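You operate a simulated robot arm through the tools that you are given. There is no shell and no other tool. Be economical: measure what you need, move in short steps, check, and stop when the job is done.

You run a simulated robot arm. Do the job below in one go: nothing can be reset, and whatever is moved stays where it is left.

## Task
Take the small strainer basket with the largest size on its label from the inside of the black tray and put it in the green tray. Then fetch the white filter element that says "10" from the back of the grey bench with a plate rack and set it on the shelf under the plate rack. Then fetch the small carton labelled "59" from the shelf under the issue table and set it on the top of the valve bench. Then fetch the cake lump from the top of the cake bench and set it on the cleaning sign. Then take the green seat ring on the top of the cake bench and put it away on the top of the valve bench. Then put two of the neck rings from the top of the cake bench on the white small filter plate there. Keep to this order. Set down upright: white filter element, small carton.

The check looks at the end state, three seconds after you hand in, the way a careful person would. Anything else that was tipped, shoved, dropped, spilled or broken makes it a failure.

## Robot
A 5-joint arm with a fingered hand on a trunk, on a base that drives. Base frame: it is fixed to the floor where the robot stands at the start and does not move with it; the origin is under the middle of the robot, x ahead of it, y to its left, z up. Units: mm, degrees, N and s.
Its first joint turns from -115.0 to 115.0 degrees. Places, roughly: cake lump (5x5x4 cm) [-1300, -9200, 800]; cleaning sign [-1500, -9250, 750]; green seat ring (4x4x2 cm) [-1600, -9600, 800]; green tray (20x26x5 cm) [500, -2600, 900]; neck ring [-1500, -10250, 750]; shelf under the plate rack [600, -10500, 300]; small carton [500, -9000, 250]; small filter plate [-1250, -9750, 750]; small strainer basket [500, 0, 750]; top of the valve bench [-1300, -8000, 800]; white filter element [750, -10500, 750]. The tool tilts only in the upright plane through the base axis and itself; it spins freely about its own axis. Payload 2.9 kg.
The tool frame sits at the grasp point between the pads (the TCP): z along the fingers, y along the line on which they close. The tips reach 22 mm beyond it. The gripper opens to 124 mm. The gripper's body begins 60 mm behind the TCP. The gripper is a hand of 3 fingers: y runs from the thumb to the fingers, the wrist lies at [0, 0, -218] in the tool frame.
Orientation is that of the tool frame in the base frame, as [roll, pitch, yaw] about the fixed x, y, z axes, in that order (R = Rz(yaw) Ry(pitch) Rx(roll)). With the fingers straight down and closing along the base's y, the tool's x points along the base's -x, its y along +y and its z along -z.

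## Interface
- The arm moves only by the tool arm_command. Its argument "commands" is a list of rows, each an object of numbers (a shift or turn left out is 0): "tx", "ty", "tz": the shift along the tool's x, y, z in mm; "wx", "wy", "wz": the turn, a rotation vector about the tool's x, y, z in degrees. In form: [{"tx": .., "ty": .., "tz": .., "wx": .., "wy": .., "wz": ..}, ...]. A call has 1 to 12 rows; each row shifts and turns the commanded pose from where the row before left it, along the tool's axes as they then stand. Each row takes 0.2 s and may step no farther than 50 mm and 8.6 degrees from the row before; otherwise, the whole call is refused. Where a pose cannot be reached the arm comes as near as it can. A force on the tool above 40 N (or 10 N above the force at the start of the call, whichever is more), or a blocked arm, ends the call early, and 0.2 s more pass. In this call time passes only in rows, and 0.2 s behind the last. The reply holds the time, the measured pose of the TCP, the force on the tool along the base axes, the opening and the grip force, in the units named above and with some noise, with the torque about the TCP (base axes, N m) and any sound that the robot's microphone picked up, and new pictures: "show" is both (left out), scene, wrist or none.
- Cameras (640 x 400 px; columns grow to the right, rows downward): "scene" is now at [6.3, 131.6, 1583.7]; the picture's right is [-0.18, -0.98, 0.00], its down [-0.85, 0.15, -0.50] and it looks along [0.49, -0.09, -0.87] (base axes); focal length 273 px, centre (320, 200). "wrist" rides on the gripper at [64, -37, -75] in the tool frame; the picture's right is [0.50, 0.87, 0.00], its down [-0.62, 0.36, -0.70] and it looks along [-0.61, 0.35, 0.71] (tool axes); focal length 230 px, centre (320, 200). There is no depth. A picture from a camera that has moved, and an enlarged one, comes with that camera's place and axes in the base frame and with its lens.
- slide_trunk(by): slides the trunk up (or, below 0, down) by that many mm; the arm and the scene camera ride with it, the base frame stays. It gives what a move gives, with no picture.
- steer(legs): drives the robot by 1 to 6 legs, each [ahead, left, turn to the left] in mm, mm and degrees, along the robot's own axes; the way and the turn of a leg run together, so that a leg with both is an arc; at most 1500 mm and 180 degrees a leg. The arm and the cameras ride along, it lands a little off, and it stops where it bumps. It gives what a move gives, and a new picture of the scene camera.
- finger_targets(finger1, finger2, thumb_bend): sets how far each is bent, from 0 (flat) to 1 (curled in); at 0.3 the hand is open as for a grip, at 0.7 the pads meet at the TCP. One left out holds its place. A second passes; each finger stops where it meets its share of the squeeze, and holds until it gets a number again. It is the only way to open and close the hand. It gives what a move gives, with no picture; readings hold the bend of each and the force on the fingers (four entries, about 0 where the hand has none), thumb and palm.
- turn_head(pan, tilt): turns the head with the scene camera to pan (to the left, within 155 degrees either way) and tilt (down, from -29 to 69), counted from straight ahead of the robot. It gives what a move gives, and a new picture of the scene camera.
- close_up(camera, box): a new picture of the part [left, top, right, bottom] of that camera's present view, enlarged. It takes no simulated time.
- sign_off(): hands the job in; it is judged then, once.

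Go step by step. Nothing tells you exact positions but the pictures and the camera data: compare them with the known pose of the tool, close in by small moves and look again before you grip or let go. The budget is 207 turns and 260 pictures, counting those below and the enlarged ones. Unless the task says otherwise, let go and move clear before handing in, and close with one line.

The tools are called after "Request:" as a command line: name --argument value ..., lists and objects as JSON in quotes. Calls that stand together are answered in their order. arm_command: Moves the arm, as the interface text tells. Its arguments: {"type":"object","properties":{"commands":{"type":"array"},"show":{"type":"string","enum":["both","scene","wrist","none"]}},"required":["commands"]} The other tools are called the same way: slide_trunk (by) slides the trunk up or down; finger_targets (finger1, finger2, thumb_bend) moves the fingers one by one; steer (legs) drives the base; turn_head (pan, tilt) turns the head that bears the scene camera; close_up (camera, box) takes an enlarged picture of a part of a camera's view; sign_off () hands the job in.

At the start:

```text
time_s: 0.0
tcp_pos: [361.9, 130.5, 1017.6]
ee_rot: [-180.0, 0.0, -179.9]
ft_force: [0.7, -0.8, 0.2]
ft_torque: [0.0, -0.02, 0.0]
finger_gap: 124.0
grasp_force: 0.0
shape: jaw
bend: [0.3, 0.3, 0.3]
finger forces: [0.0, 0.1, 0.0, 0.1, 0.0, 0.0]
trunk travel left (down, up): [-700.0, 290.0]
robot x, y, heading: [2.6, 2.3, -0.1]
head pan, tilt: [-10.3, 60.1]
```

scene: 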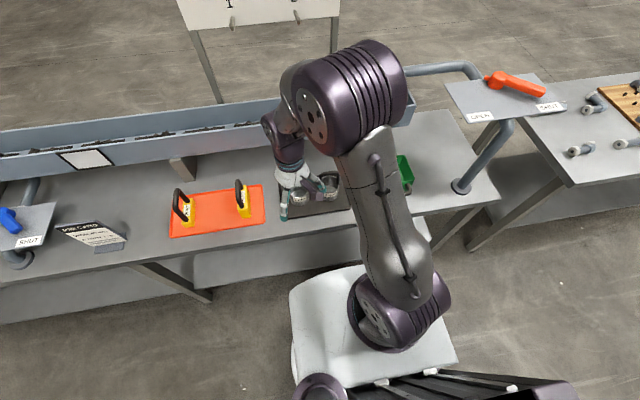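
wrist: 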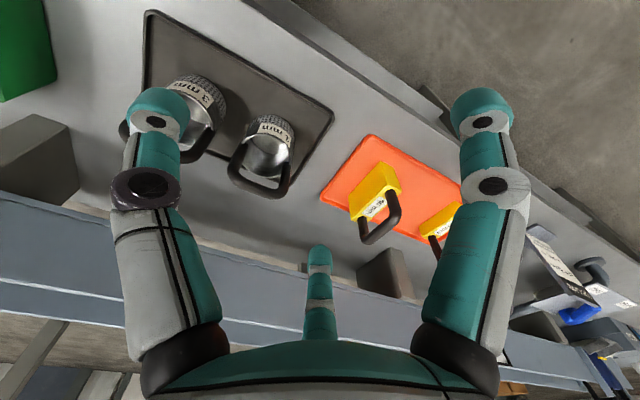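

I see the black tray with two or more strainer baskets in the wrist view, labelled in mm. I'll enlarge both views to read the labels and locate the green tray.

Request:
close_up --camera "wrist" --box '[120, 0, 340, 220]'

Request:
close_up --camera "scene" --box '[240, 100, 440, 240]'

```text
1.82 times, centred on (230, 110) of wrist
camera zoom: at [296.7, 94.0, 1092.4], right [-0.5, 0.87, 0.0], down [0.62, 0.36, 0.7], along [0.61, 0.35, -0.71], focal length 418 px, centre (484, 364)
```

zoom: 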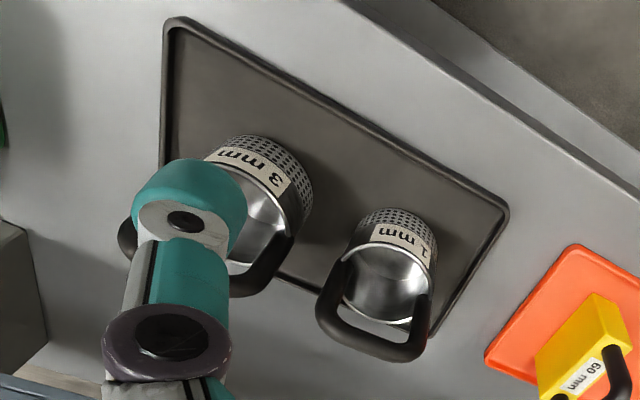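

```text
2.86 times, centred on (340, 170) of scene
camera zoom: at [6.3, 131.6, 1583.7], right [-0.18, -0.98, 0.0], down [-0.85, 0.15, -0.5], along [0.49, -0.09, -0.87], focal length 780 px, centre (263, 286)
```

zoom: 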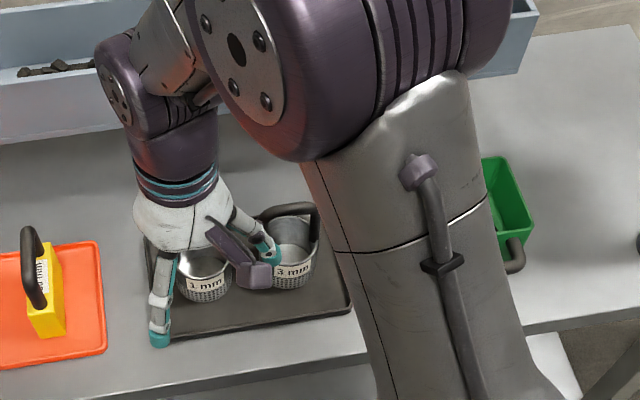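

Two baskets are visible, "3 mm" near (490, 5) and "1 mm" to its left, but the finger and the arm hide part of the tray. I shift the arm right and up a bit to view the whole tray.

Request:
arm_command --commands '[{"ty": -40, "tz": -20}, {"ty": -40, "tz": -20}, {"ty": -40, "tz": -20}, {"ty": -40}]'

```text
time_s: 1.0
tcp_pos: [360.1, -32.6, 1076.6]
ee_rot: [179.9, 0.0, -180.0]
ft_force: [0.6, -0.3, -0.2]
ft_torque: [-0.02, 0.03, 0.01]
finger_gap: 123.8
grasp_force: 0.0
shape: jaw
bend: [0.3, 0.3, 0.3]
finger forces: [0.0, 0.0, 0.1, 0.0, 0.1, 0.1]
trunk travel left (down, up): [-700.0, 290.0]
robot x, y, heading: [0.4, -0.1, 0.2]
head pan, tilt: [-10.3, 60.1]
camera scene: at [6.4, 130.3, 1583.8], right [-0.18, -0.98, 0.0], down [-0.85, 0.15, -0.5], along [0.49, -0.09, -0.87], focal length 273 px, centre (320, 200)
camera wrist: at [295.9, -67.8, 1152.0], right [-0.5, 0.87, 0.0], down [0.62, 0.36, 0.7], along [0.61, 0.35, -0.71], focal length 230 px, centre (320, 200)
```

scene: 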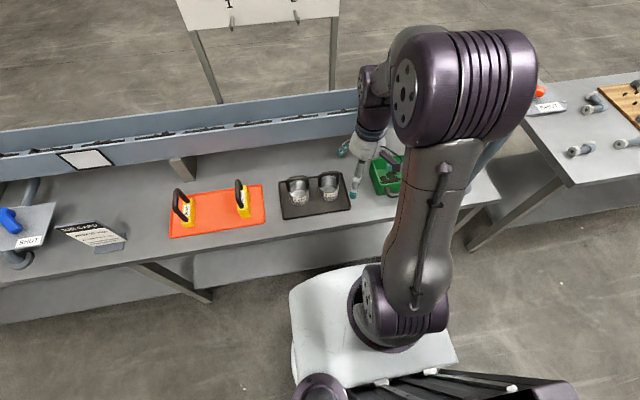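
wrist: 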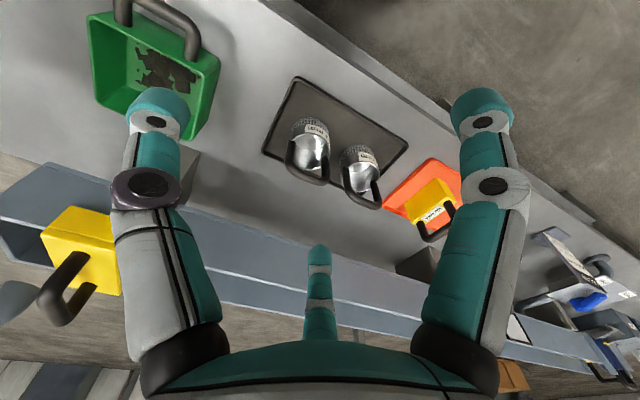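

Only two baskets in the black tray, so "3 mm" is the target. I zoom in both views to triangulate it.

Request:
close_up --camera "scene" --box '[270, 150, 366, 225]'

Request:
close_up --camera "wrist" --box '[250, 70, 420, 220]'

```text
5.33 times, centred on (318, 188) of scene
camera zoom: at [6.4, 130.3, 1583.8], right [-0.18, -0.98, 0.0], down [-0.85, 0.15, -0.5], along [0.49, -0.09, -0.87], focal length 1456 px, centre (331, 267)
```

zoom: 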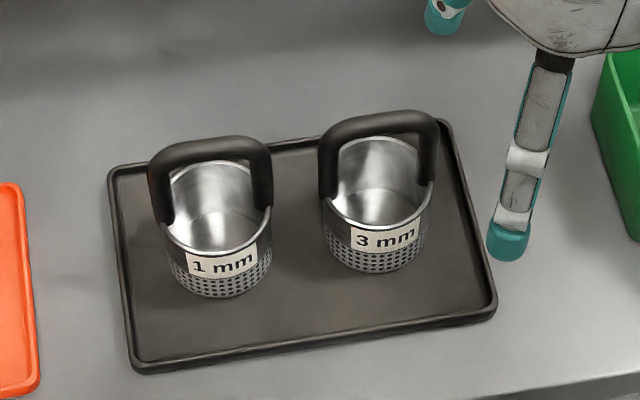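

```text
2.67 times, centred on (335, 145) of wrist
camera zoom: at [295.9, -67.8, 1152.0], right [-0.5, 0.87, 0.0], down [0.62, 0.36, 0.7], along [0.61, 0.35, -0.71], focal length 614 px, centre (280, 347)
```

zoom: 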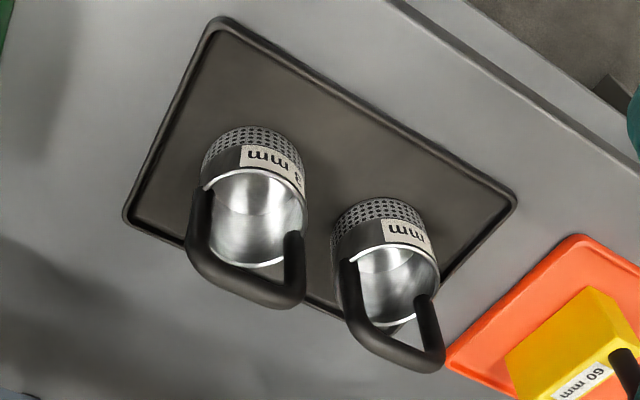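

The handle of the 3 mm basket appears to be at about (479, 17), with its top near z≈897 and the bar running along y. I move above it, then turn the hand 90° so it closes along x.

Request:
arm_command --commands '[{"tx": -40, "ty": 17}, {"tx": -40, "ty": 17}, {"tx": -39, "ty": 16}]' --show "none"

Request:
arm_command --commands '[{"wz": 8.4}, {"wz": 8.4}, {"wz": 8.4}, {"wz": 8.4}, {"wz": 8.4}, {"wz": 8.4}, {"wz": 8.4}, {"wz": 8.4}, {"wz": 8.4}, {"wz": 8.4}, {"wz": 5}]'

```text
time_s: 1.8
tcp_pos: [481.9, 22.0, 1077.2]
ee_rot: [180.0, 0.0, -179.9]
ft_force: [-0.9, 0.4, -0.2]
ft_torque: [0.02, 0.04, -0.03]
finger_gap: 123.8
grasp_force: 0.1
shape: jaw
bend: [0.3, 0.3, 0.3]
finger forces: [0.0, 0.1, 0.1, 0.0, 0.0, 0.1]
trunk travel left (down, up): [-700.0, 290.0]
robot x, y, heading: [0.0, 3.5, 0.2]
head pan, tilt: [-10.3, 60.1]
```

```text
time_s: 4.2
tcp_pos: [479.5, 19.6, 1076.2]
ee_rot: [179.9, 0.1, 90.8]
ft_force: [0.6, -0.1, 0.1]
ft_torque: [0.03, 0.0, -0.02]
finger_gap: 124.1
grasp_force: 0.1
shape: jaw
bend: [0.3, 0.3, 0.3]
finger forces: [0.1, 0.0, 0.0, 0.0, 0.0, 0.0]
trunk travel left (down, up): [-700.0, 290.0]
robot x, y, heading: [-4.9, -1.1, 0.1]
head pan, tilt: [-10.3, 60.1]
camera scene: at [6.4, 131.6, 1583.7], right [-0.18, -0.98, 0.0], down [-0.85, 0.15, -0.5], along [0.49, -0.09, -0.87], focal length 273 px, centre (320, 200)
camera wrist: at [441.6, 84.0, 1152.4], right [0.86, 0.51, 0.0], down [0.37, -0.61, 0.7], along [0.36, -0.6, -0.71], focal length 230 px, centre (320, 200)
```

scene: 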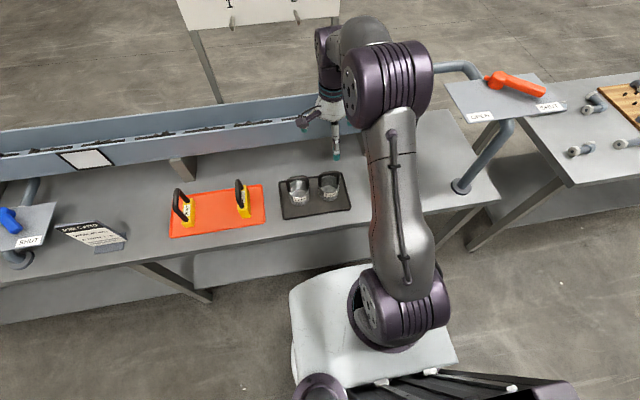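
wrist: 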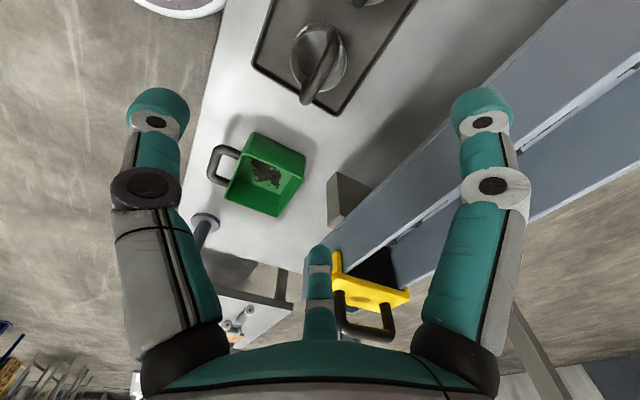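

The wrist ray agrees: handle at about (480, 20). I half-close the hand to clear the neighbouring handle and go down part way.

Request:
finger_targets --finger1 0.48 --finger2 0.48 --thumb_bend 0.48

Request:
arm_command --commands '[{"tz": 40}, {"tz": 40}, {"tz": 35}]'

```text
time_s: 5.2
tcp_pos: [480.4, 20.9, 1078.4]
ee_rot: [-180.0, 0.0, 91.0]
ft_force: [-0.3, -0.5, -0.2]
ft_torque: [0.02, -0.03, -0.03]
finger_gap: 55.6
grasp_force: 0.2
shape: fingers
bend: [0.48, 0.48, 0.48]
finger forces: [0.1, 0.0, 0.0, 0.0, 0.1, 0.0]
trunk travel left (down, up): [-700.0, 290.0]
robot x, y, heading: [-0.5, 2.4, 0.0]
head pan, tilt: [-10.3, 60.1]
```

```text
time_s: 6.0
tcp_pos: [480.4, 21.6, 960.6]
ee_rot: [-179.9, 0.0, 91.0]
ft_force: [-0.7, -1.1, 0.8]
ft_torque: [-0.01, -0.01, 0.01]
finger_gap: 55.7
grasp_force: 0.1
shape: fingers
bend: [0.48, 0.48, 0.48]
finger forces: [0.0, 0.0, 0.0, 0.0, 0.0, 0.0]
trunk travel left (down, up): [-700.0, 290.0]
robot x, y, heading: [0.6, 0.5, 0.1]
head pan, tilt: [-10.3, 60.1]
camera scene: at [7.2, 131.6, 1583.7], right [-0.18, -0.98, 0.0], down [-0.85, 0.15, -0.5], along [0.49, -0.09, -0.87], focal length 273 px, centre (320, 200)
camera wrist: at [441.8, 85.1, 1037.4], right [0.86, 0.51, 0.0], down [0.37, -0.61, 0.7], along [0.36, -0.6, -0.71], focal length 230 px, centre (320, 200)
```

scene: 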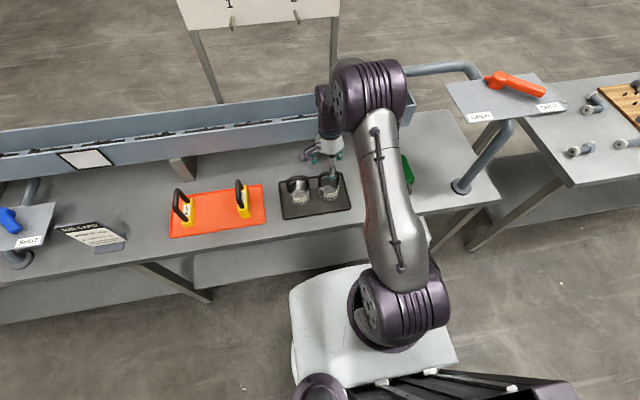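
wrist: 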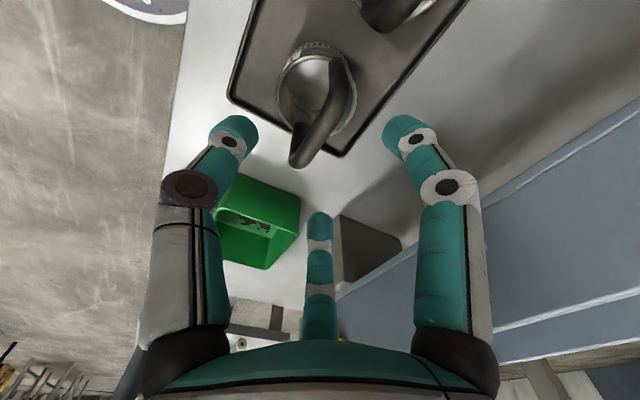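

Request:
close_up --camera "wrist" --box '[230, 0, 430, 180]'

Request:
close_up --camera "scene" --box '[280, 130, 376, 205]'

```text
2.22 times, centred on (330, 90) of wrist
camera zoom: at [441.8, 85.1, 1037.4], right [0.86, 0.51, 0.0], down [0.37, -0.61, 0.7], along [0.36, -0.6, -0.71], focal length 511 px, centre (298, 444)
```

zoom: 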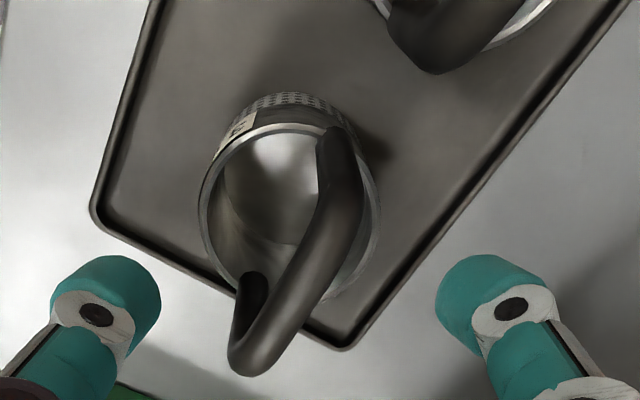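

```text
5.33 times, centred on (328, 168) of scene
camera zoom: at [7.2, 131.6, 1583.7], right [-0.18, -0.98, 0.0], down [-0.85, 0.15, -0.5], along [0.49, -0.09, -0.87], focal length 1456 px, centre (277, 373)
```

zoom: 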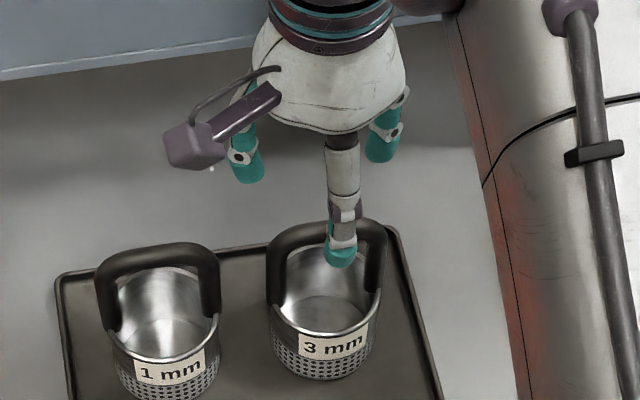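

The bar is centred at about (477, 22), z≈895, and the hand straddles it well. I descend the rest and close.

Request:
arm_command --commands '[{"ty": -3, "tz": 25}, {"tz": 25}, {"tz": 18}]'

```text
time_s: 6.8
tcp_pos: [479.0, 20.6, 896.2]
ee_rot: [180.0, 0.1, 91.0]
ft_force: [-0.4, 0.5, 0.3]
ft_torque: [0.02, -0.02, -0.01]
finger_gap: 55.5
grasp_force: 0.1
shape: fingers
bend: [0.48, 0.48, 0.48]
finger forces: [0.1, 0.1, 0.1, 0.0, 0.0, 0.1]
trunk travel left (down, up): [-700.0, 290.0]
robot x, y, heading: [-1.1, 0.8, -0.3]
head pan, tilt: [-10.3, 60.1]
camera scene: at [6.8, 131.6, 1583.7], right [-0.18, -0.98, 0.0], down [-0.85, 0.15, -0.5], along [0.49, -0.09, -0.87], focal length 273 px, centre (320, 200)
camera wrist: at [439.5, 83.3, 971.0], right [0.86, 0.52, 0.0], down [0.37, -0.61, 0.7], along [0.36, -0.6, -0.71], focal length 230 px, centre (320, 200)
```

scene: 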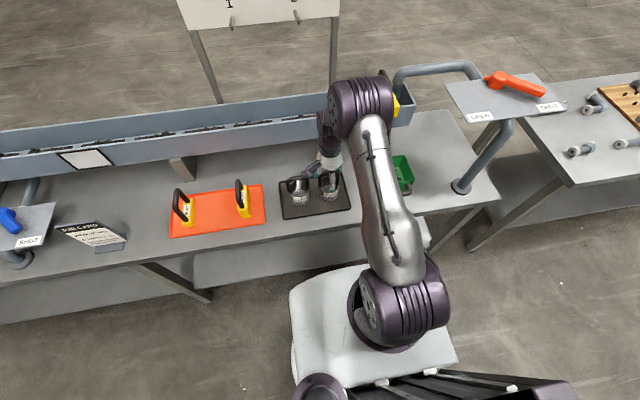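
wrist: 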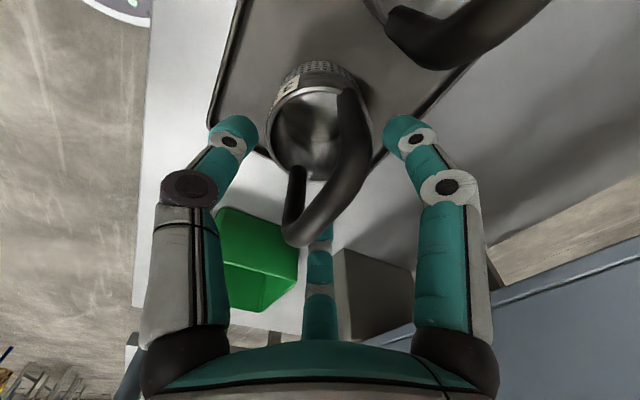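

Request:
finger_targets --finger1 0.75 --finger2 0.75 --thumb_bend 0.75

Request:
arm_command --commands '[{"tz": -20}, {"tz": -30}, {"tz": -40}, {"tz": -40}]'

```text
time_s: 7.8
tcp_pos: [478.7, 20.1, 895.1]
ee_rot: [180.0, 0.0, 91.0]
ft_force: [0.5, -0.1, -0.3]
ft_torque: [-0.03, 0.0, 0.0]
finger_gap: 0.0
grasp_force: 0.2
shape: fingers
bend: [0.73, 0.73, 0.72]
finger forces: [0.2, 0.2, 0.1, 0.1, 0.0, 0.1]
trunk travel left (down, up): [-700.0, 290.0]
robot x, y, heading: [2.0, 0.9, 0.1]
head pan, tilt: [-10.3, 60.1]
```

```text
time_s: 8.8
tcp_pos: [476.2, 21.2, 1025.7]
ee_rot: [-180.0, 0.0, 91.1]
ft_force: [-0.1, 0.9, -1.2]
ft_torque: [-0.01, -0.03, -0.02]
finger_gap: 0.0
grasp_force: 0.3
shape: fingers
bend: [0.73, 0.73, 0.72]
finger forces: [0.5, 0.3, 0.1, 0.0, 0.0, 0.1]
trunk travel left (down, up): [-700.0, 290.0]
robot x, y, heading: [-0.4, 2.3, 0.2]
head pan, tilt: [-10.3, 60.1]
camera scene: at [5.6, 131.6, 1583.7], right [-0.18, -0.98, 0.0], down [-0.85, 0.15, -0.5], along [0.49, -0.09, -0.87], focal length 273 px, centre (320, 200)
camera wrist: at [437.1, 86.2, 1100.3], right [0.86, 0.51, 0.0], down [0.37, -0.61, 0.7], along [0.36, -0.6, -0.71], focal length 230 px, centre (320, 200)
```

scene: 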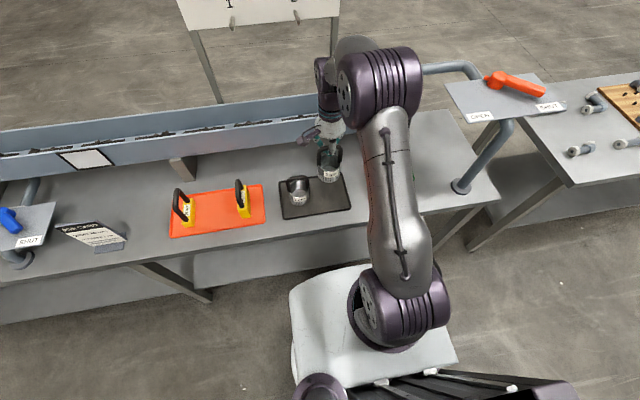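
wrist: 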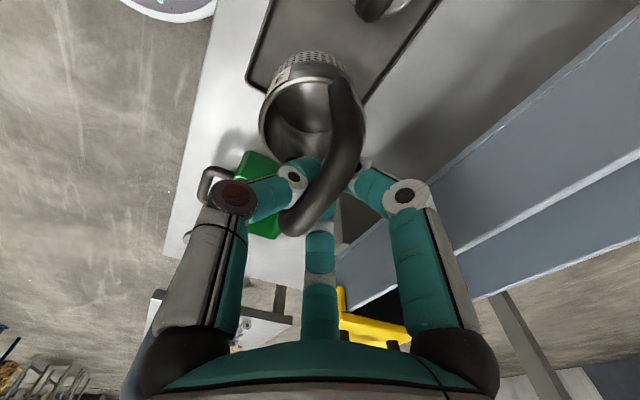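

The basket hangs on the hooked fingers and came up. I look around to the right and behind to plan the drive to the green tray at about (500, -2600).

Request:
turn_head --pan -75 --tilt 25

Request:
turn_head --pan -130 --tilt 25

```text
time_s: 10.2
tcp_pos: [476.5, 22.1, 1024.9]
ee_rot: [180.0, 0.1, 90.9]
ft_force: [0.6, -0.5, -1.9]
ft_torque: [0.02, -0.01, -0.03]
finger_gap: 0.0
grasp_force: 0.1
shape: fingers
bend: [0.73, 0.73, 0.72]
finger forces: [0.4, 0.5, 0.1, 0.1, 0.1, 0.0]
trunk travel left (down, up): [-700.0, 290.0]
robot x, y, heading: [-0.3, -0.3, -0.3]
head pan, tilt: [-75.0, 25.0]
camera scene: at [-34.9, 54.5, 1633.8], right [-0.97, -0.26, 0.0], down [-0.11, 0.41, -0.91], along [0.24, -0.88, -0.42], focal length 273 px, centre (320, 200)
```

scene: 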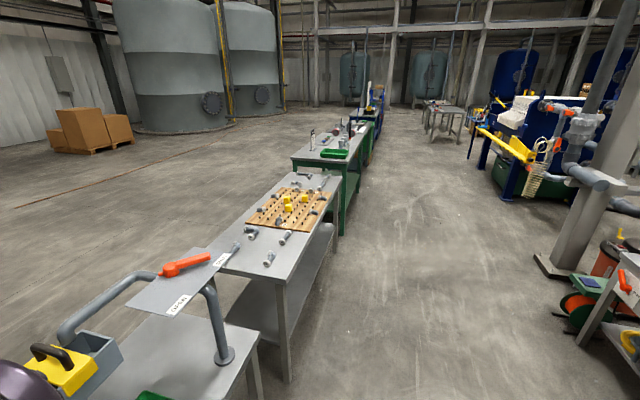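

```text
time_s: 11.4
tcp_pos: [476.9, 21.7, 1024.2]
ee_rot: [-180.0, 0.0, 91.0]
ft_force: [0.0, 0.5, -2.1]
ft_torque: [-0.01, -0.03, -0.04]
finger_gap: 0.0
grasp_force: 0.6
shape: fingers
bend: [0.73, 0.73, 0.72]
finger forces: [0.4, 0.5, 0.0, 0.0, 0.0, 0.0]
trunk travel left (down, up): [-700.0, 290.0]
robot x, y, heading: [-2.0, 0.7, -0.1]
head pan, tilt: [-130.0, 25.0]
camera scene: at [-118.0, 72.8, 1633.9], right [-0.77, 0.64, 0.0], down [0.27, 0.32, -0.91], along [-0.58, -0.69, -0.42], focal length 273 px, centre (320, 200)
```

scene: 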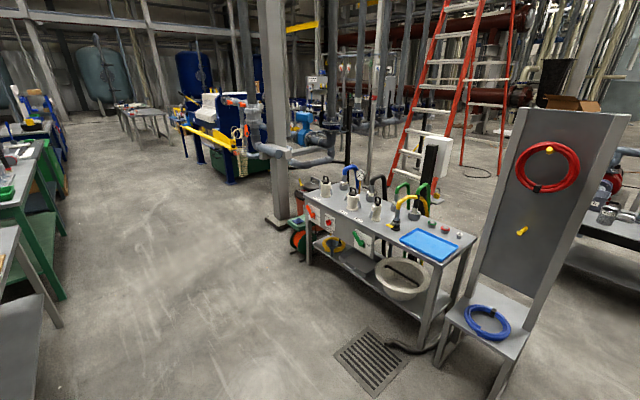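

The aisle between the benches along -y is clear. I retract the arm, back away from the bench and drive right to beside the green tray.

Request:
arm_command --commands '[{"ty": -25, "tz": -15}, {"ty": -30, "tz": -15}, {"ty": -30, "tz": -15}, {"ty": -30}, {"ty": -25}]' --show "none"

Request:
turn_head --pan -30 --tilt 40

Request:
steer --legs '[[-250, 0, 0], [0, -1400, 0], [0, -1150, 0]]'

```text
time_s: 12.6
tcp_pos: [338.2, 18.7, 1069.5]
ee_rot: [180.0, 0.1, 91.1]
ft_force: [-0.1, -0.2, -1.6]
ft_torque: [-0.02, -0.01, 0.0]
finger_gap: 0.0
grasp_force: 1.1
shape: fingers
bend: [0.73, 0.73, 0.72]
finger forces: [0.5, 0.4, 0.0, 0.1, 0.0, 0.0]
trunk travel left (down, up): [-700.0, 290.0]
robot x, y, heading: [1.5, -0.3, 0.3]
head pan, tilt: [-130.0, 25.0]
```

```text
time_s: 14.3
tcp_pos: [338.3, 17.6, 1069.9]
ee_rot: [180.0, 0.0, 91.0]
ft_force: [-0.1, 0.0, -1.7]
ft_torque: [0.03, -0.03, 0.02]
finger_gap: 0.0
grasp_force: 0.4
shape: fingers
bend: [0.73, 0.73, 0.72]
finger forces: [0.4, 0.5, 0.0, 0.0, 0.0, 0.1]
trunk travel left (down, up): [-700.0, 290.0]
robot x, y, heading: [1.7, 0.5, -0.1]
head pan, tilt: [-30.0, 40.0]
camera scene: at [14.6, 100.9, 1610.5], right [-0.5, -0.87, 0.0], down [-0.56, 0.32, -0.77], along [0.66, -0.38, -0.64], focal length 273 px, centre (320, 200)
```

scene: 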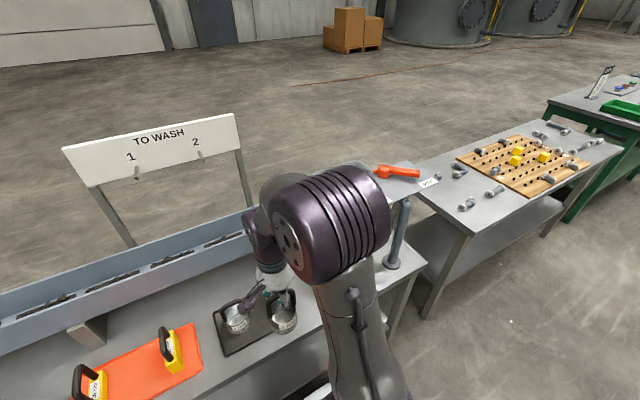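

```text
time_s: 28.4
tcp_pos: [52.4, -2570.5, 1069.8]
ee_rot: [-179.9, 0.1, 89.5]
ft_force: [-0.4, 0.0, -1.8]
ft_torque: [0.01, 0.01, 0.0]
finger_gap: 0.0
grasp_force: 0.7
shape: fingers
bend: [0.73, 0.73, 0.72]
finger forces: [0.4, 0.4, 0.0, 0.0, 0.0, 0.0]
trunk travel left (down, up): [-700.0, 290.0]
robot x, y, heading: [-287.5, -2580.1, -1.5]
head pan, tilt: [-30.0, 40.0]
camera scene: at [-268.7, -2478.9, 1610.6], right [-0.52, -0.85, 0.0], down [-0.55, 0.34, -0.77], along [0.65, -0.4, -0.64], focal length 273 px, centre (320, 200)
```

scene: 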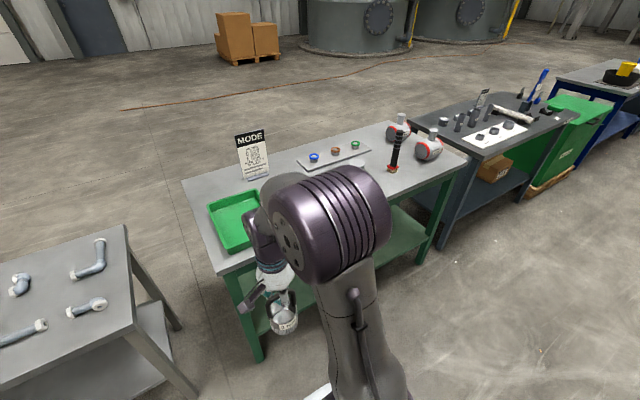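

The green tray is on the green bench at about (530, -2600). I raise the trunk for clearance and drive forward to it.

Request:
slide_trunk --by 130

Request:
turn_head --pan -5 --tilt 60

Request:
steer --legs '[[260, 0, 1.5]]'

```text
time_s: 29.9
tcp_pos: [52.4, -2570.3, 1199.9]
ee_rot: [-180.0, -0.1, 89.4]
ft_force: [0.1, 0.4, -1.5]
ft_torque: [0.01, -0.01, 0.01]
finger_gap: 0.1
grasp_force: 0.4
shape: fingers
bend: [0.73, 0.73, 0.72]
finger forces: [0.4, 0.5, 0.0, 0.0, 0.0, 0.1]
trunk travel left (down, up): [-830.0, 160.0]
robot x, y, heading: [-286.3, -2578.5, -1.6]
head pan, tilt: [-30.0, 40.0]
```

```text
time_s: 30.8
tcp_pos: [52.6, -2569.5, 1200.1]
ee_rot: [-180.0, 0.0, 89.4]
ft_force: [-0.2, -0.1, -1.2]
ft_torque: [0.0, 0.01, 0.0]
finger_gap: 0.0
grasp_force: 0.1
shape: fingers
bend: [0.73, 0.73, 0.72]
finger forces: [0.4, 0.5, 0.0, 0.0, 0.0, 0.0]
trunk travel left (down, up): [-830.0, 160.0]
robot x, y, heading: [-285.9, -2576.5, -1.4]
head pan, tilt: [-5.0, 60.0]
camera scene: at [-275.0, -2442.0, 1713.8], right [-0.11, -0.99, 0.0], down [-0.86, 0.1, -0.5], along [0.5, -0.06, -0.87], focal length 273 px, centre (320, 200)
```

scene: 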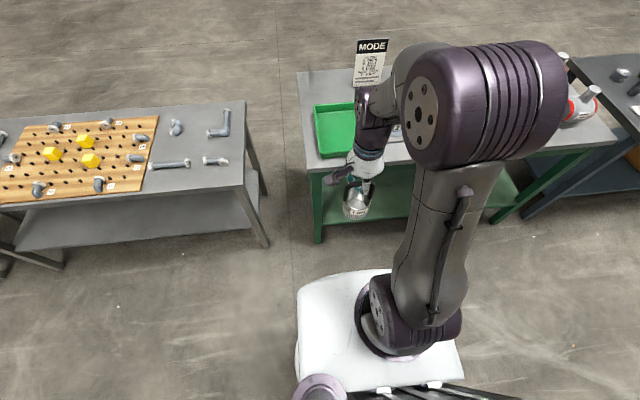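

```text
time_s: 32.7
tcp_pos: [313.2, -2565.3, 1198.8]
ee_rot: [-180.0, 0.1, 90.8]
ft_force: [0.2, 0.1, -1.9]
ft_torque: [-0.02, -0.02, -0.02]
finger_gap: 0.3
grasp_force: 0.1
shape: fingers
bend: [0.73, 0.73, 0.72]
finger forces: [0.5, 0.5, 0.0, 0.1, 0.1, 0.1]
trunk travel left (down, up): [-830.0, 160.0]
robot x, y, heading: [-26.0, -2579.6, -0.5]
head pan, tilt: [-5.0, 60.0]
camera scene: at [-18.8, -2445.5, 1713.8], right [-0.09, -1.0, 0.0], down [-0.86, 0.08, -0.5], along [0.5, -0.05, -0.87], focal length 273 px, centre (320, 200)
```

scene: 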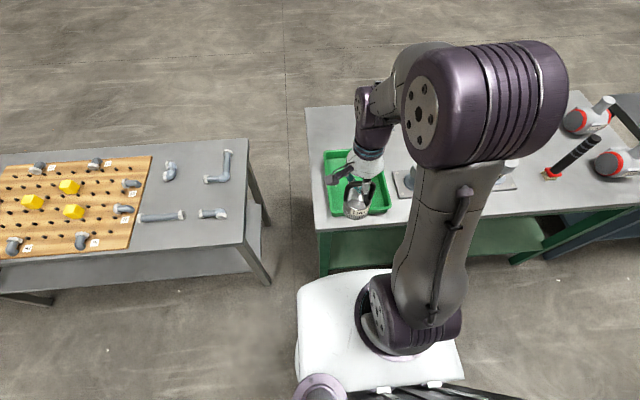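

Request:
close_up --camera "wrist" --box '[0, 0, 640, 400]'

Request:
close_up --camera "scene" --box '[300, 130, 420, 240]'

```text
1.00 times, centred on (320, 200) of wrist
camera zoom: at [273.6, -2502.1, 1274.4], right [0.86, 0.51, 0.0], down [0.37, -0.61, 0.7], along [0.36, -0.6, -0.71], focal length 230 px, centre (320, 200)
```

zoom: 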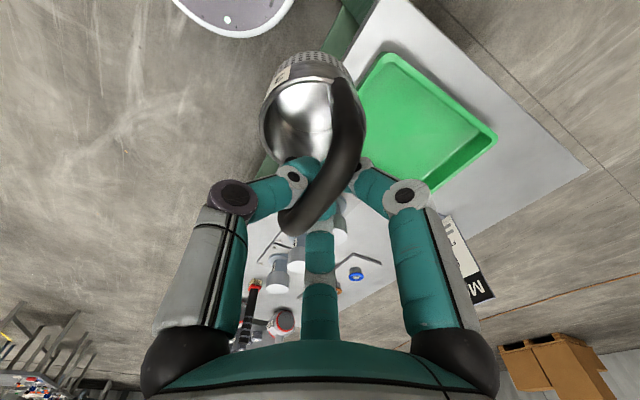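

```text
3.64 times, centred on (360, 185) of scene
camera zoom: at [-18.8, -2445.5, 1713.8], right [-0.09, -1.0, 0.0], down [-0.86, 0.08, -0.5], along [0.5, -0.05, -0.87], focal length 993 px, centre (174, 254)
```

zoom: 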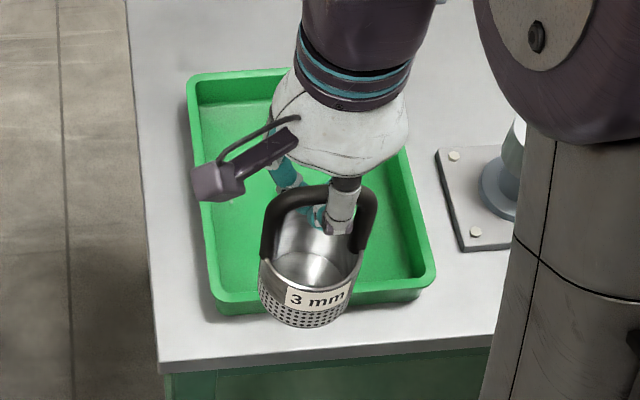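

The tray rim is at z≈899 and spans x 400–660, y -2523 to -2734. I move the basket above roughly (495, -2622) and lower part way.

Request:
arm_command --commands '[{"ty": 30, "tx": -10}, {"ty": 38, "tx": -12}, {"ty": 38, "tx": -12}, {"ty": 38, "tx": -12}, {"ty": 38, "tx": -11}, {"tz": 30}, {"tz": 40}, {"tz": 40}, {"tz": 30}]'

```text
time_s: 34.7
tcp_pos: [496.3, -2621.3, 1060.8]
ee_rot: [180.0, 0.0, 90.7]
ft_force: [-0.4, 0.5, -1.5]
ft_torque: [0.01, -0.01, -0.01]
finger_gap: 0.2
grasp_force: 0.7
shape: fingers
bend: [0.73, 0.73, 0.72]
finger forces: [0.3, 0.4, 0.1, 0.1, 0.0, 0.0]
trunk travel left (down, up): [-830.0, 160.0]
robot x, y, heading: [-21.1, -2585.8, -0.1]
head pan, tilt: [-5.0, 60.0]
camera scene: at [-17.9, -2445.5, 1713.8], right [-0.09, -1.0, 0.0], down [-0.86, 0.08, -0.5], along [0.5, -0.05, -0.87], focal length 273 px, centre (320, 200)
camera wrist: at [456.7, -2558.5, 1136.3], right [0.86, 0.51, 0.0], down [0.37, -0.61, 0.7], along [0.36, -0.6, -0.71], focal length 230 px, centre (320, 200)
```

scene: 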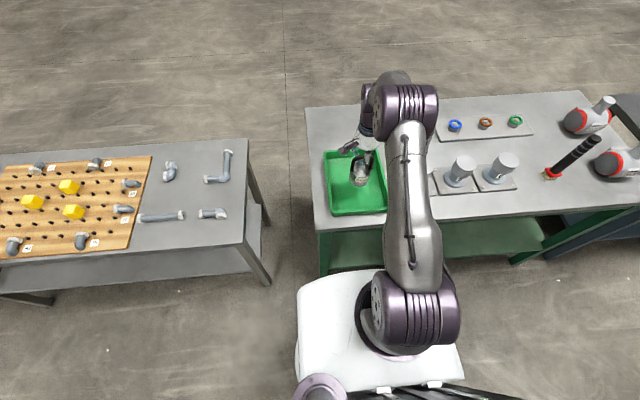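
wrist: 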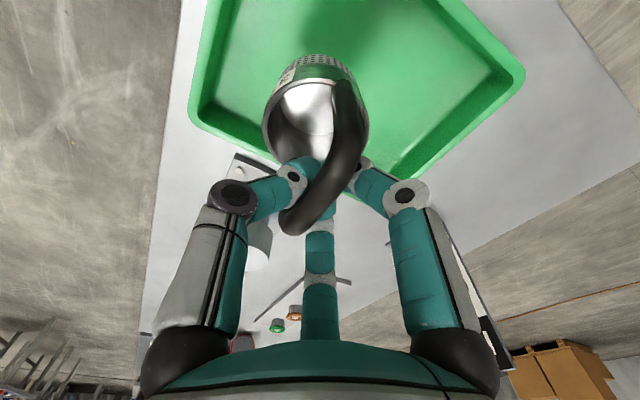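

Basket is inside the tray's outline. I lower gently, watching the force.

Request:
arm_command --commands '[{"tz": 25}, {"tz": 20}, {"tz": 8}, {"tz": 6}]'

```text
time_s: 35.7
tcp_pos: [496.0, -2619.3, 1000.8]
ee_rot: [-179.9, 0.0, 90.8]
ft_force: [0.4, 0.2, -2.9]
ft_torque: [-0.01, 0.01, 0.0]
finger_gap: 0.1
grasp_force: 0.1
shape: fingers
bend: [0.73, 0.73, 0.72]
finger forces: [0.4, 0.4, 0.0, 0.1, 0.0, 0.0]
trunk travel left (down, up): [-830.0, 160.0]
robot x, y, heading: [-29.2, -2585.4, -0.1]
head pan, tilt: [-5.0, 60.0]
camera scene: at [-17.6, -2445.5, 1713.8], right [-0.09, -1.0, 0.0], down [-0.86, 0.08, -0.5], along [0.5, -0.05, -0.87], focal length 273 px, centre (320, 200)
camera wrist: at [457.4, -2556.4, 1075.3], right [0.86, 0.51, 0.0], down [0.37, -0.61, 0.7], along [0.36, -0.6, -0.71], focal length 230 px, centre (320, 200)
```

scene: 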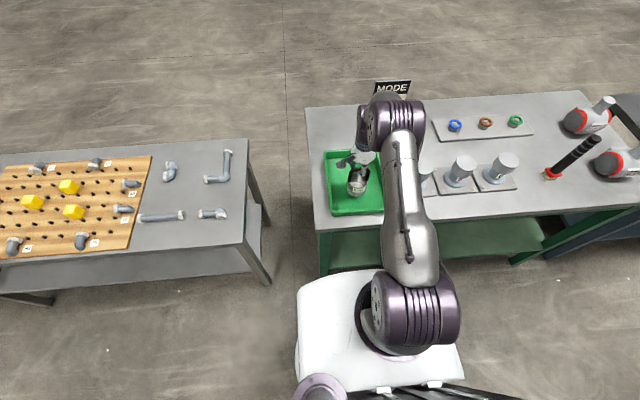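
wrist: 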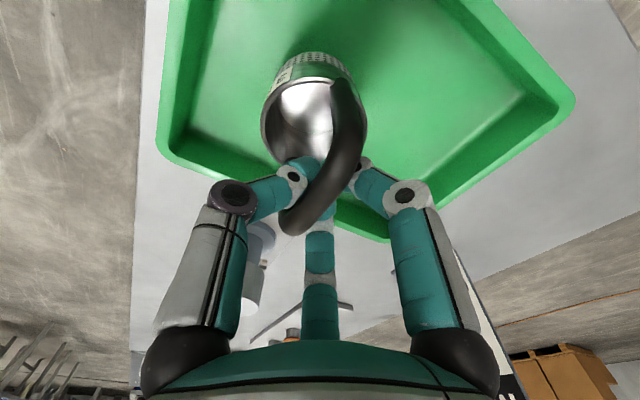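

Request:
arm_command --commands '[{"tz": 5}, {"tz": 4}, {"tz": 4}]' --show "none"

Request:
arm_command --commands '[{"tz": 3}, {"tz": 3}]' --show "wrist"

```text
time_s: 36.5
tcp_pos: [496.2, -2621.1, 987.3]
ee_rot: [-179.9, 0.0, 90.9]
ft_force: [1.1, -0.3, -1.8]
ft_torque: [0.0, -0.02, 0.02]
finger_gap: 0.1
grasp_force: 0.2
shape: fingers
bend: [0.73, 0.73, 0.72]
finger forces: [0.3, 0.5, 0.1, 0.0, 0.0, 0.0]
trunk travel left (down, up): [-830.0, 160.0]
robot x, y, heading: [-30.9, -2582.1, -0.2]
head pan, tilt: [-5.0, 60.0]
```

```text
time_s: 37.1
tcp_pos: [496.4, -2621.0, 981.8]
ee_rot: [-180.0, 0.0, 90.8]
ft_force: [-0.2, 0.0, -1.4]
ft_torque: [-0.01, 0.0, -0.03]
finger_gap: 0.1
grasp_force: 0.4
shape: fingers
bend: [0.73, 0.73, 0.72]
finger forces: [0.4, 0.5, 0.1, 0.1, 0.1, 0.0]
trunk travel left (down, up): [-830.0, 160.0]
robot x, y, heading: [-28.7, -2580.9, -0.5]
head pan, tilt: [-5.0, 60.0]
camera wrist: at [456.9, -2556.8, 1056.0], right [0.86, 0.51, 0.0], down [0.37, -0.61, 0.7], along [0.36, -0.6, -0.71], focal length 230 px, centre (320, 200)
```

wrist: 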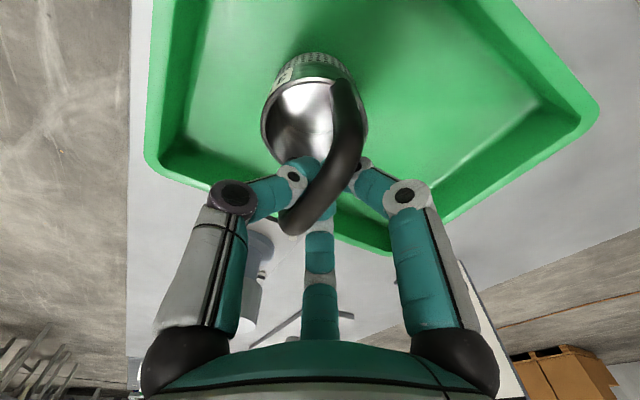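

Request:
arm_command --commands '[{"tz": 4}, {"tz": 4}]' --show "none"

Request:
arm_command --commands '[{"tz": 4}, {"tz": 4}]' --show "none"

Request:
arm_command --commands '[{"tz": 3}, {"tz": 3}]' --show "wrist"

```text
time_s: 37.7
tcp_pos: [495.0, -2619.6, 974.3]
ee_rot: [-180.0, 0.1, 90.8]
ft_force: [0.0, -0.9, -0.4]
ft_torque: [0.0, 0.0, -0.01]
finger_gap: 0.2
grasp_force: 0.0
shape: fingers
bend: [0.73, 0.73, 0.72]
finger forces: [0.0, 0.0, 0.1, 0.0, 0.1, 0.0]
trunk travel left (down, up): [-830.0, 160.0]
robot x, y, heading: [-25.8, -2584.7, -0.5]
head pan, tilt: [-5.0, 60.0]
```

```text
time_s: 38.3
tcp_pos: [495.2, -2621.6, 965.6]
ee_rot: [179.9, 0.0, 90.8]
ft_force: [-0.3, 0.0, 0.9]
ft_torque: [-0.02, 0.02, 0.0]
finger_gap: 0.1
grasp_force: 0.0
shape: fingers
bend: [0.73, 0.73, 0.72]
finger forces: [0.0, 0.0, 0.0, 0.0, 0.1, 0.0]
trunk travel left (down, up): [-830.0, 160.0]
robot x, y, heading: [-23.8, -2582.4, -0.4]
head pan, tilt: [-5.0, 60.0]
```

```text
time_s: 38.9
tcp_pos: [496.1, -2619.0, 960.8]
ee_rot: [179.9, 0.0, 90.9]
ft_force: [0.3, -0.4, 1.8]
ft_torque: [0.01, -0.02, 0.01]
finger_gap: 0.0
grasp_force: 0.0
shape: fingers
bend: [0.73, 0.73, 0.72]
finger forces: [0.0, 0.1, 0.0, 0.0, 0.0, 0.1]
trunk travel left (down, up): [-830.0, 160.0]
robot x, y, heading: [-26.7, -2585.8, -0.4]
head pan, tilt: [-5.0, 60.0]
camera wrist: at [456.8, -2556.3, 1034.2], right [0.86, 0.51, 0.0], down [0.37, -0.61, 0.7], along [0.36, -0.6, -0.71], focal length 230 px, centre (320, 200)
```

wrist: 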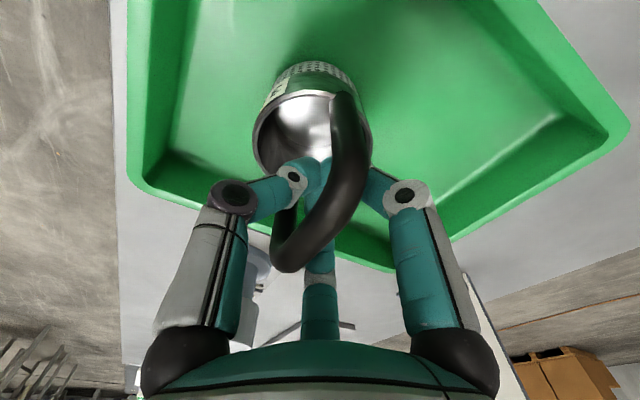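

The basket stands (finger load gone to zero). I open partially and rise straight up.

Request:
finger_targets --finger1 0.45 --finger2 0.45 --thumb_bend 0.45

Request:
arm_command --commands '[{"tz": -15}, {"tz": -25}, {"tz": -40}, {"tz": -40}, {"tz": -40}]'

```text
time_s: 39.9
tcp_pos: [496.0, -2620.3, 958.5]
ee_rot: [179.9, 0.0, 90.7]
ft_force: [0.5, 0.0, -0.8]
ft_torque: [0.0, -0.01, -0.01]
finger_gap: 63.3
grasp_force: 0.0
shape: fingers
bend: [0.45, 0.45, 0.45]
finger forces: [0.2, 0.1, 0.0, 0.0, 0.0, 0.0]
trunk travel left (down, up): [-830.0, 160.0]
robot x, y, heading: [-22.9, -2580.3, -0.3]
head pan, tilt: [-5.0, 60.0]
```

```text
time_s: 41.1
tcp_pos: [493.0, -2617.6, 1119.9]
ee_rot: [-180.0, 0.1, 90.8]
ft_force: [0.7, -0.1, -0.1]
ft_torque: [-0.01, 0.02, 0.02]
finger_gap: 63.4
grasp_force: 0.0
shape: fingers
bend: [0.45, 0.45, 0.45]
finger forces: [0.0, 0.0, 0.0, 0.1, 0.1, 0.1]
trunk travel left (down, up): [-830.0, 160.0]
robot x, y, heading: [-26.8, -2586.3, -0.2]
head pan, tilt: [-5.0, 60.0]
camera scene: at [-19.4, -2445.4, 1713.8], right [-0.09, -1.0, 0.0], down [-0.86, 0.08, -0.5], along [0.5, -0.05, -0.87], focal length 273 px, centre (320, 200)
camera wrist: at [454.0, -2554.2, 1194.8], right [0.86, 0.51, 0.0], down [0.36, -0.61, 0.7], along [0.36, -0.6, -0.71], focal length 230 px, centre (320, 200)
```

scene: 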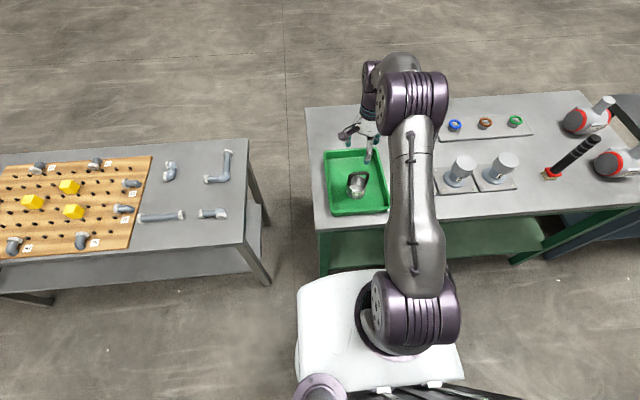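
wrist: 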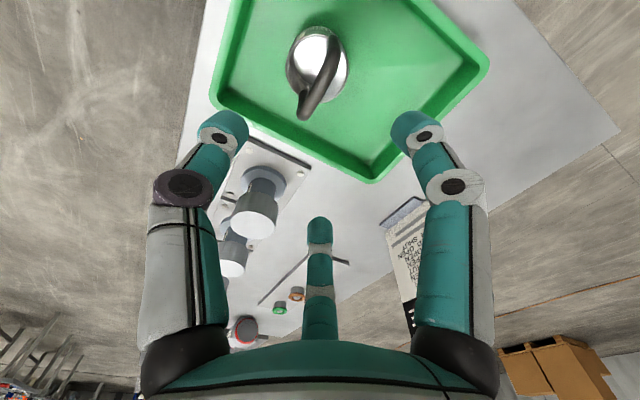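

The basket stands upright in the green tray. Next I retract, back off and look down the aisle towards y = -10500.

Request:
arm_command --commands '[{"ty": -45, "tz": -20}, {"ty": -45, "tz": -20}, {"ty": -45}, {"ty": -40}]' --show "none"

Request:
turn_head --pan -85 --tilt 15

Request:
steer --legs '[[-320, 0, 0]]'

```text
time_s: 42.1
tcp_pos: [316.7, -2625.7, 1159.0]
ee_rot: [180.0, 0.0, 90.9]
ft_force: [-0.1, -0.4, 0.3]
ft_torque: [-0.03, -0.01, 0.03]
finger_gap: 63.1
grasp_force: 0.1
shape: fingers
bend: [0.45, 0.45, 0.45]
finger forces: [0.0, 0.1, 0.0, 0.0, 0.0, 0.0]
trunk travel left (down, up): [-830.0, 160.0]
robot x, y, heading: [-24.7, -2582.1, -0.2]
head pan, tilt: [-5.0, 60.0]
```

```text
time_s: 43.6
tcp_pos: [319.9, -2626.8, 1157.7]
ee_rot: [-180.0, -0.1, 90.8]
ft_force: [0.1, -0.4, -0.2]
ft_torque: [0.0, -0.03, -0.01]
finger_gap: 63.3
grasp_force: 0.1
shape: fingers
bend: [0.45, 0.45, 0.45]
finger forces: [0.0, 0.1, 0.0, 0.0, 0.0, 0.0]
trunk travel left (down, up): [-830.0, 160.0]
robot x, y, heading: [-29.4, -2580.8, -0.1]
head pan, tilt: [-85.0, 15.0]
camera scene: at [-77.0, -2532.6, 1780.1], right [-1.0, -0.08, 0.0], down [-0.02, 0.26, -0.97], along [0.08, -0.96, -0.26], focal length 273 px, centre (320, 200)
```

scene: 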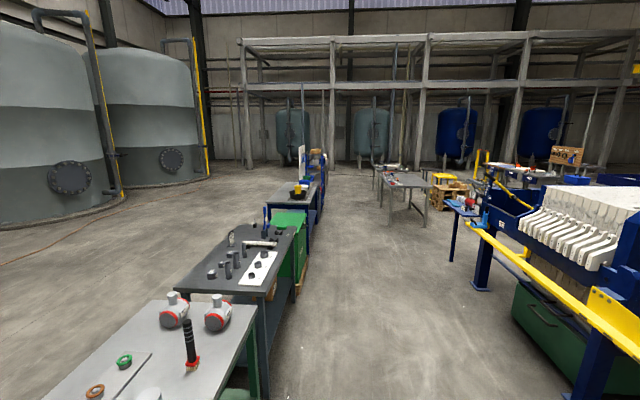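

```text
time_s: 45.8
tcp_pos: [-1.7, -2624.7, 1157.4]
ee_rot: [180.0, 0.0, 90.8]
ft_force: [0.1, -0.6, 0.3]
ft_torque: [0.02, -0.01, 0.01]
finger_gap: 63.1
grasp_force: 0.1
shape: fingers
bend: [0.45, 0.45, 0.45]
finger forces: [0.0, 0.0, 0.0, 0.1, 0.0, 0.0]
trunk travel left (down, up): [-830.0, 160.0]
robot x, y, heading: [-348.8, -2581.6, 0.0]
head pan, tilt: [-85.0, 15.0]
camera scene: at [-397.9, -2531.9, 1780.1], right [-1.0, -0.09, 0.0], down [-0.02, 0.26, -0.97], along [0.08, -0.96, -0.26], focal length 273 px, centre (320, 200)
```

scene: 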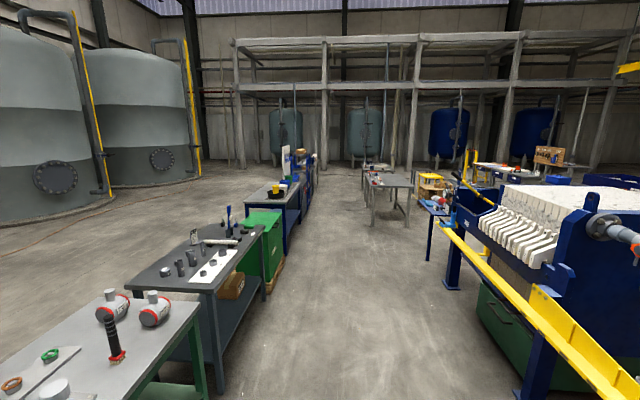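

The aisle at x ≈ -350 is clear on both sides as far as y ≈ -8500. I strafe down it.

Request:
steer --legs '[[0, -1480, 0], [0, -1480, 0], [0, -1480, 0], [0, -1300, 0]]'

```text
time_s: 73.1
tcp_pos: [-68.1, -8355.4, 1157.2]
ee_rot: [180.0, 0.0, 90.0]
ft_force: [0.1, 0.8, -0.4]
ft_torque: [-0.03, 0.01, 0.0]
finger_gap: 63.4
grasp_force: 0.1
shape: fingers
bend: [0.45, 0.45, 0.45]
finger forces: [0.0, 0.0, 0.1, 0.1, 0.1, 0.1]
trunk travel left (down, up): [-830.0, 160.0]
robot x, y, heading: [-415.6, -8306.6, -1.0]
head pan, tilt: [-85.0, 15.0]
camera scene: at [-462.3, -8256.1, 1780.1], right [-1.0, -0.07, 0.0], down [-0.02, 0.26, -0.97], along [0.07, -0.96, -0.26], focal length 273 px, centre (320, 200)
```

scene: 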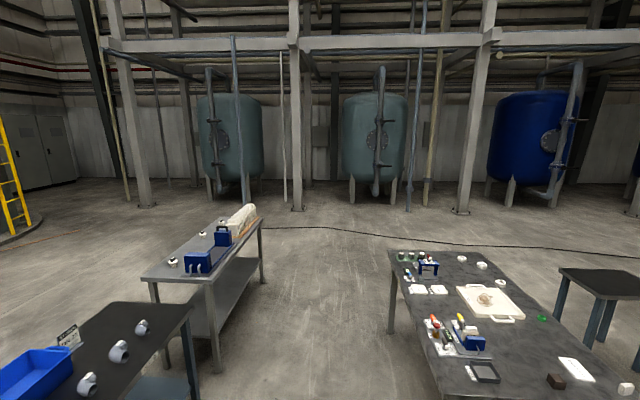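

I see the issue table (bottom left), the grey bench with a plate rack (left) and the cake bench (right). I zoom to identify items.

Request:
close_up --camera "scene" --box '[380, 235, 640, 400]'

Request:
close_up --camera "scene" --box '[60, 190, 280, 380]'

```text
2.42 times, centred on (510, 318) of scene
camera zoom: at [-462.3, -8256.1, 1780.1], right [-1.0, -0.07, 0.0], down [-0.02, 0.26, -0.97], along [0.07, -0.96, -0.26], focal length 662 px, centre (-141, -85)
```

zoom: 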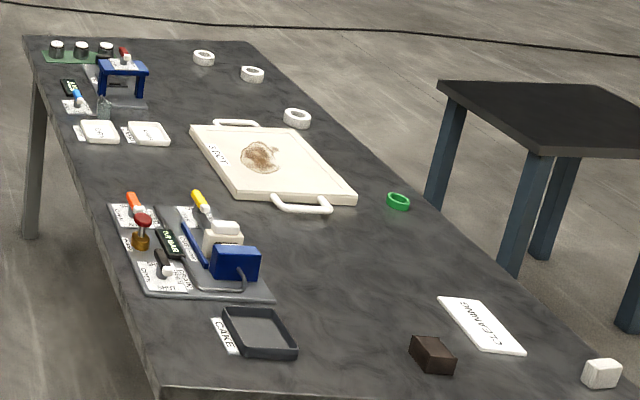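

```text
2.11 times, centred on (170, 285) of scene
camera zoom: at [-462.3, -8256.1, 1780.1], right [-1.0, -0.07, 0.0], down [-0.02, 0.26, -0.97], along [0.07, -0.96, -0.26], focal length 575 px, centre (636, 21)
```

zoom: 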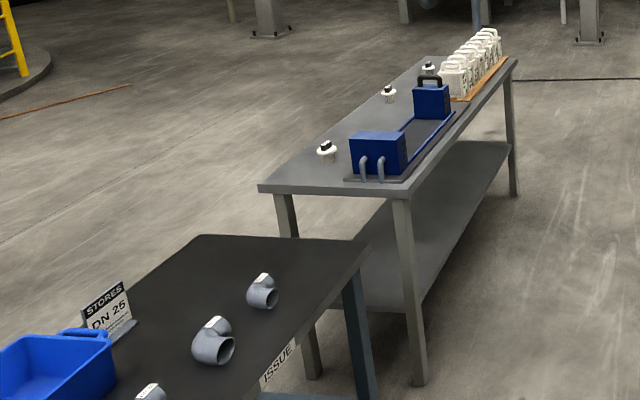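

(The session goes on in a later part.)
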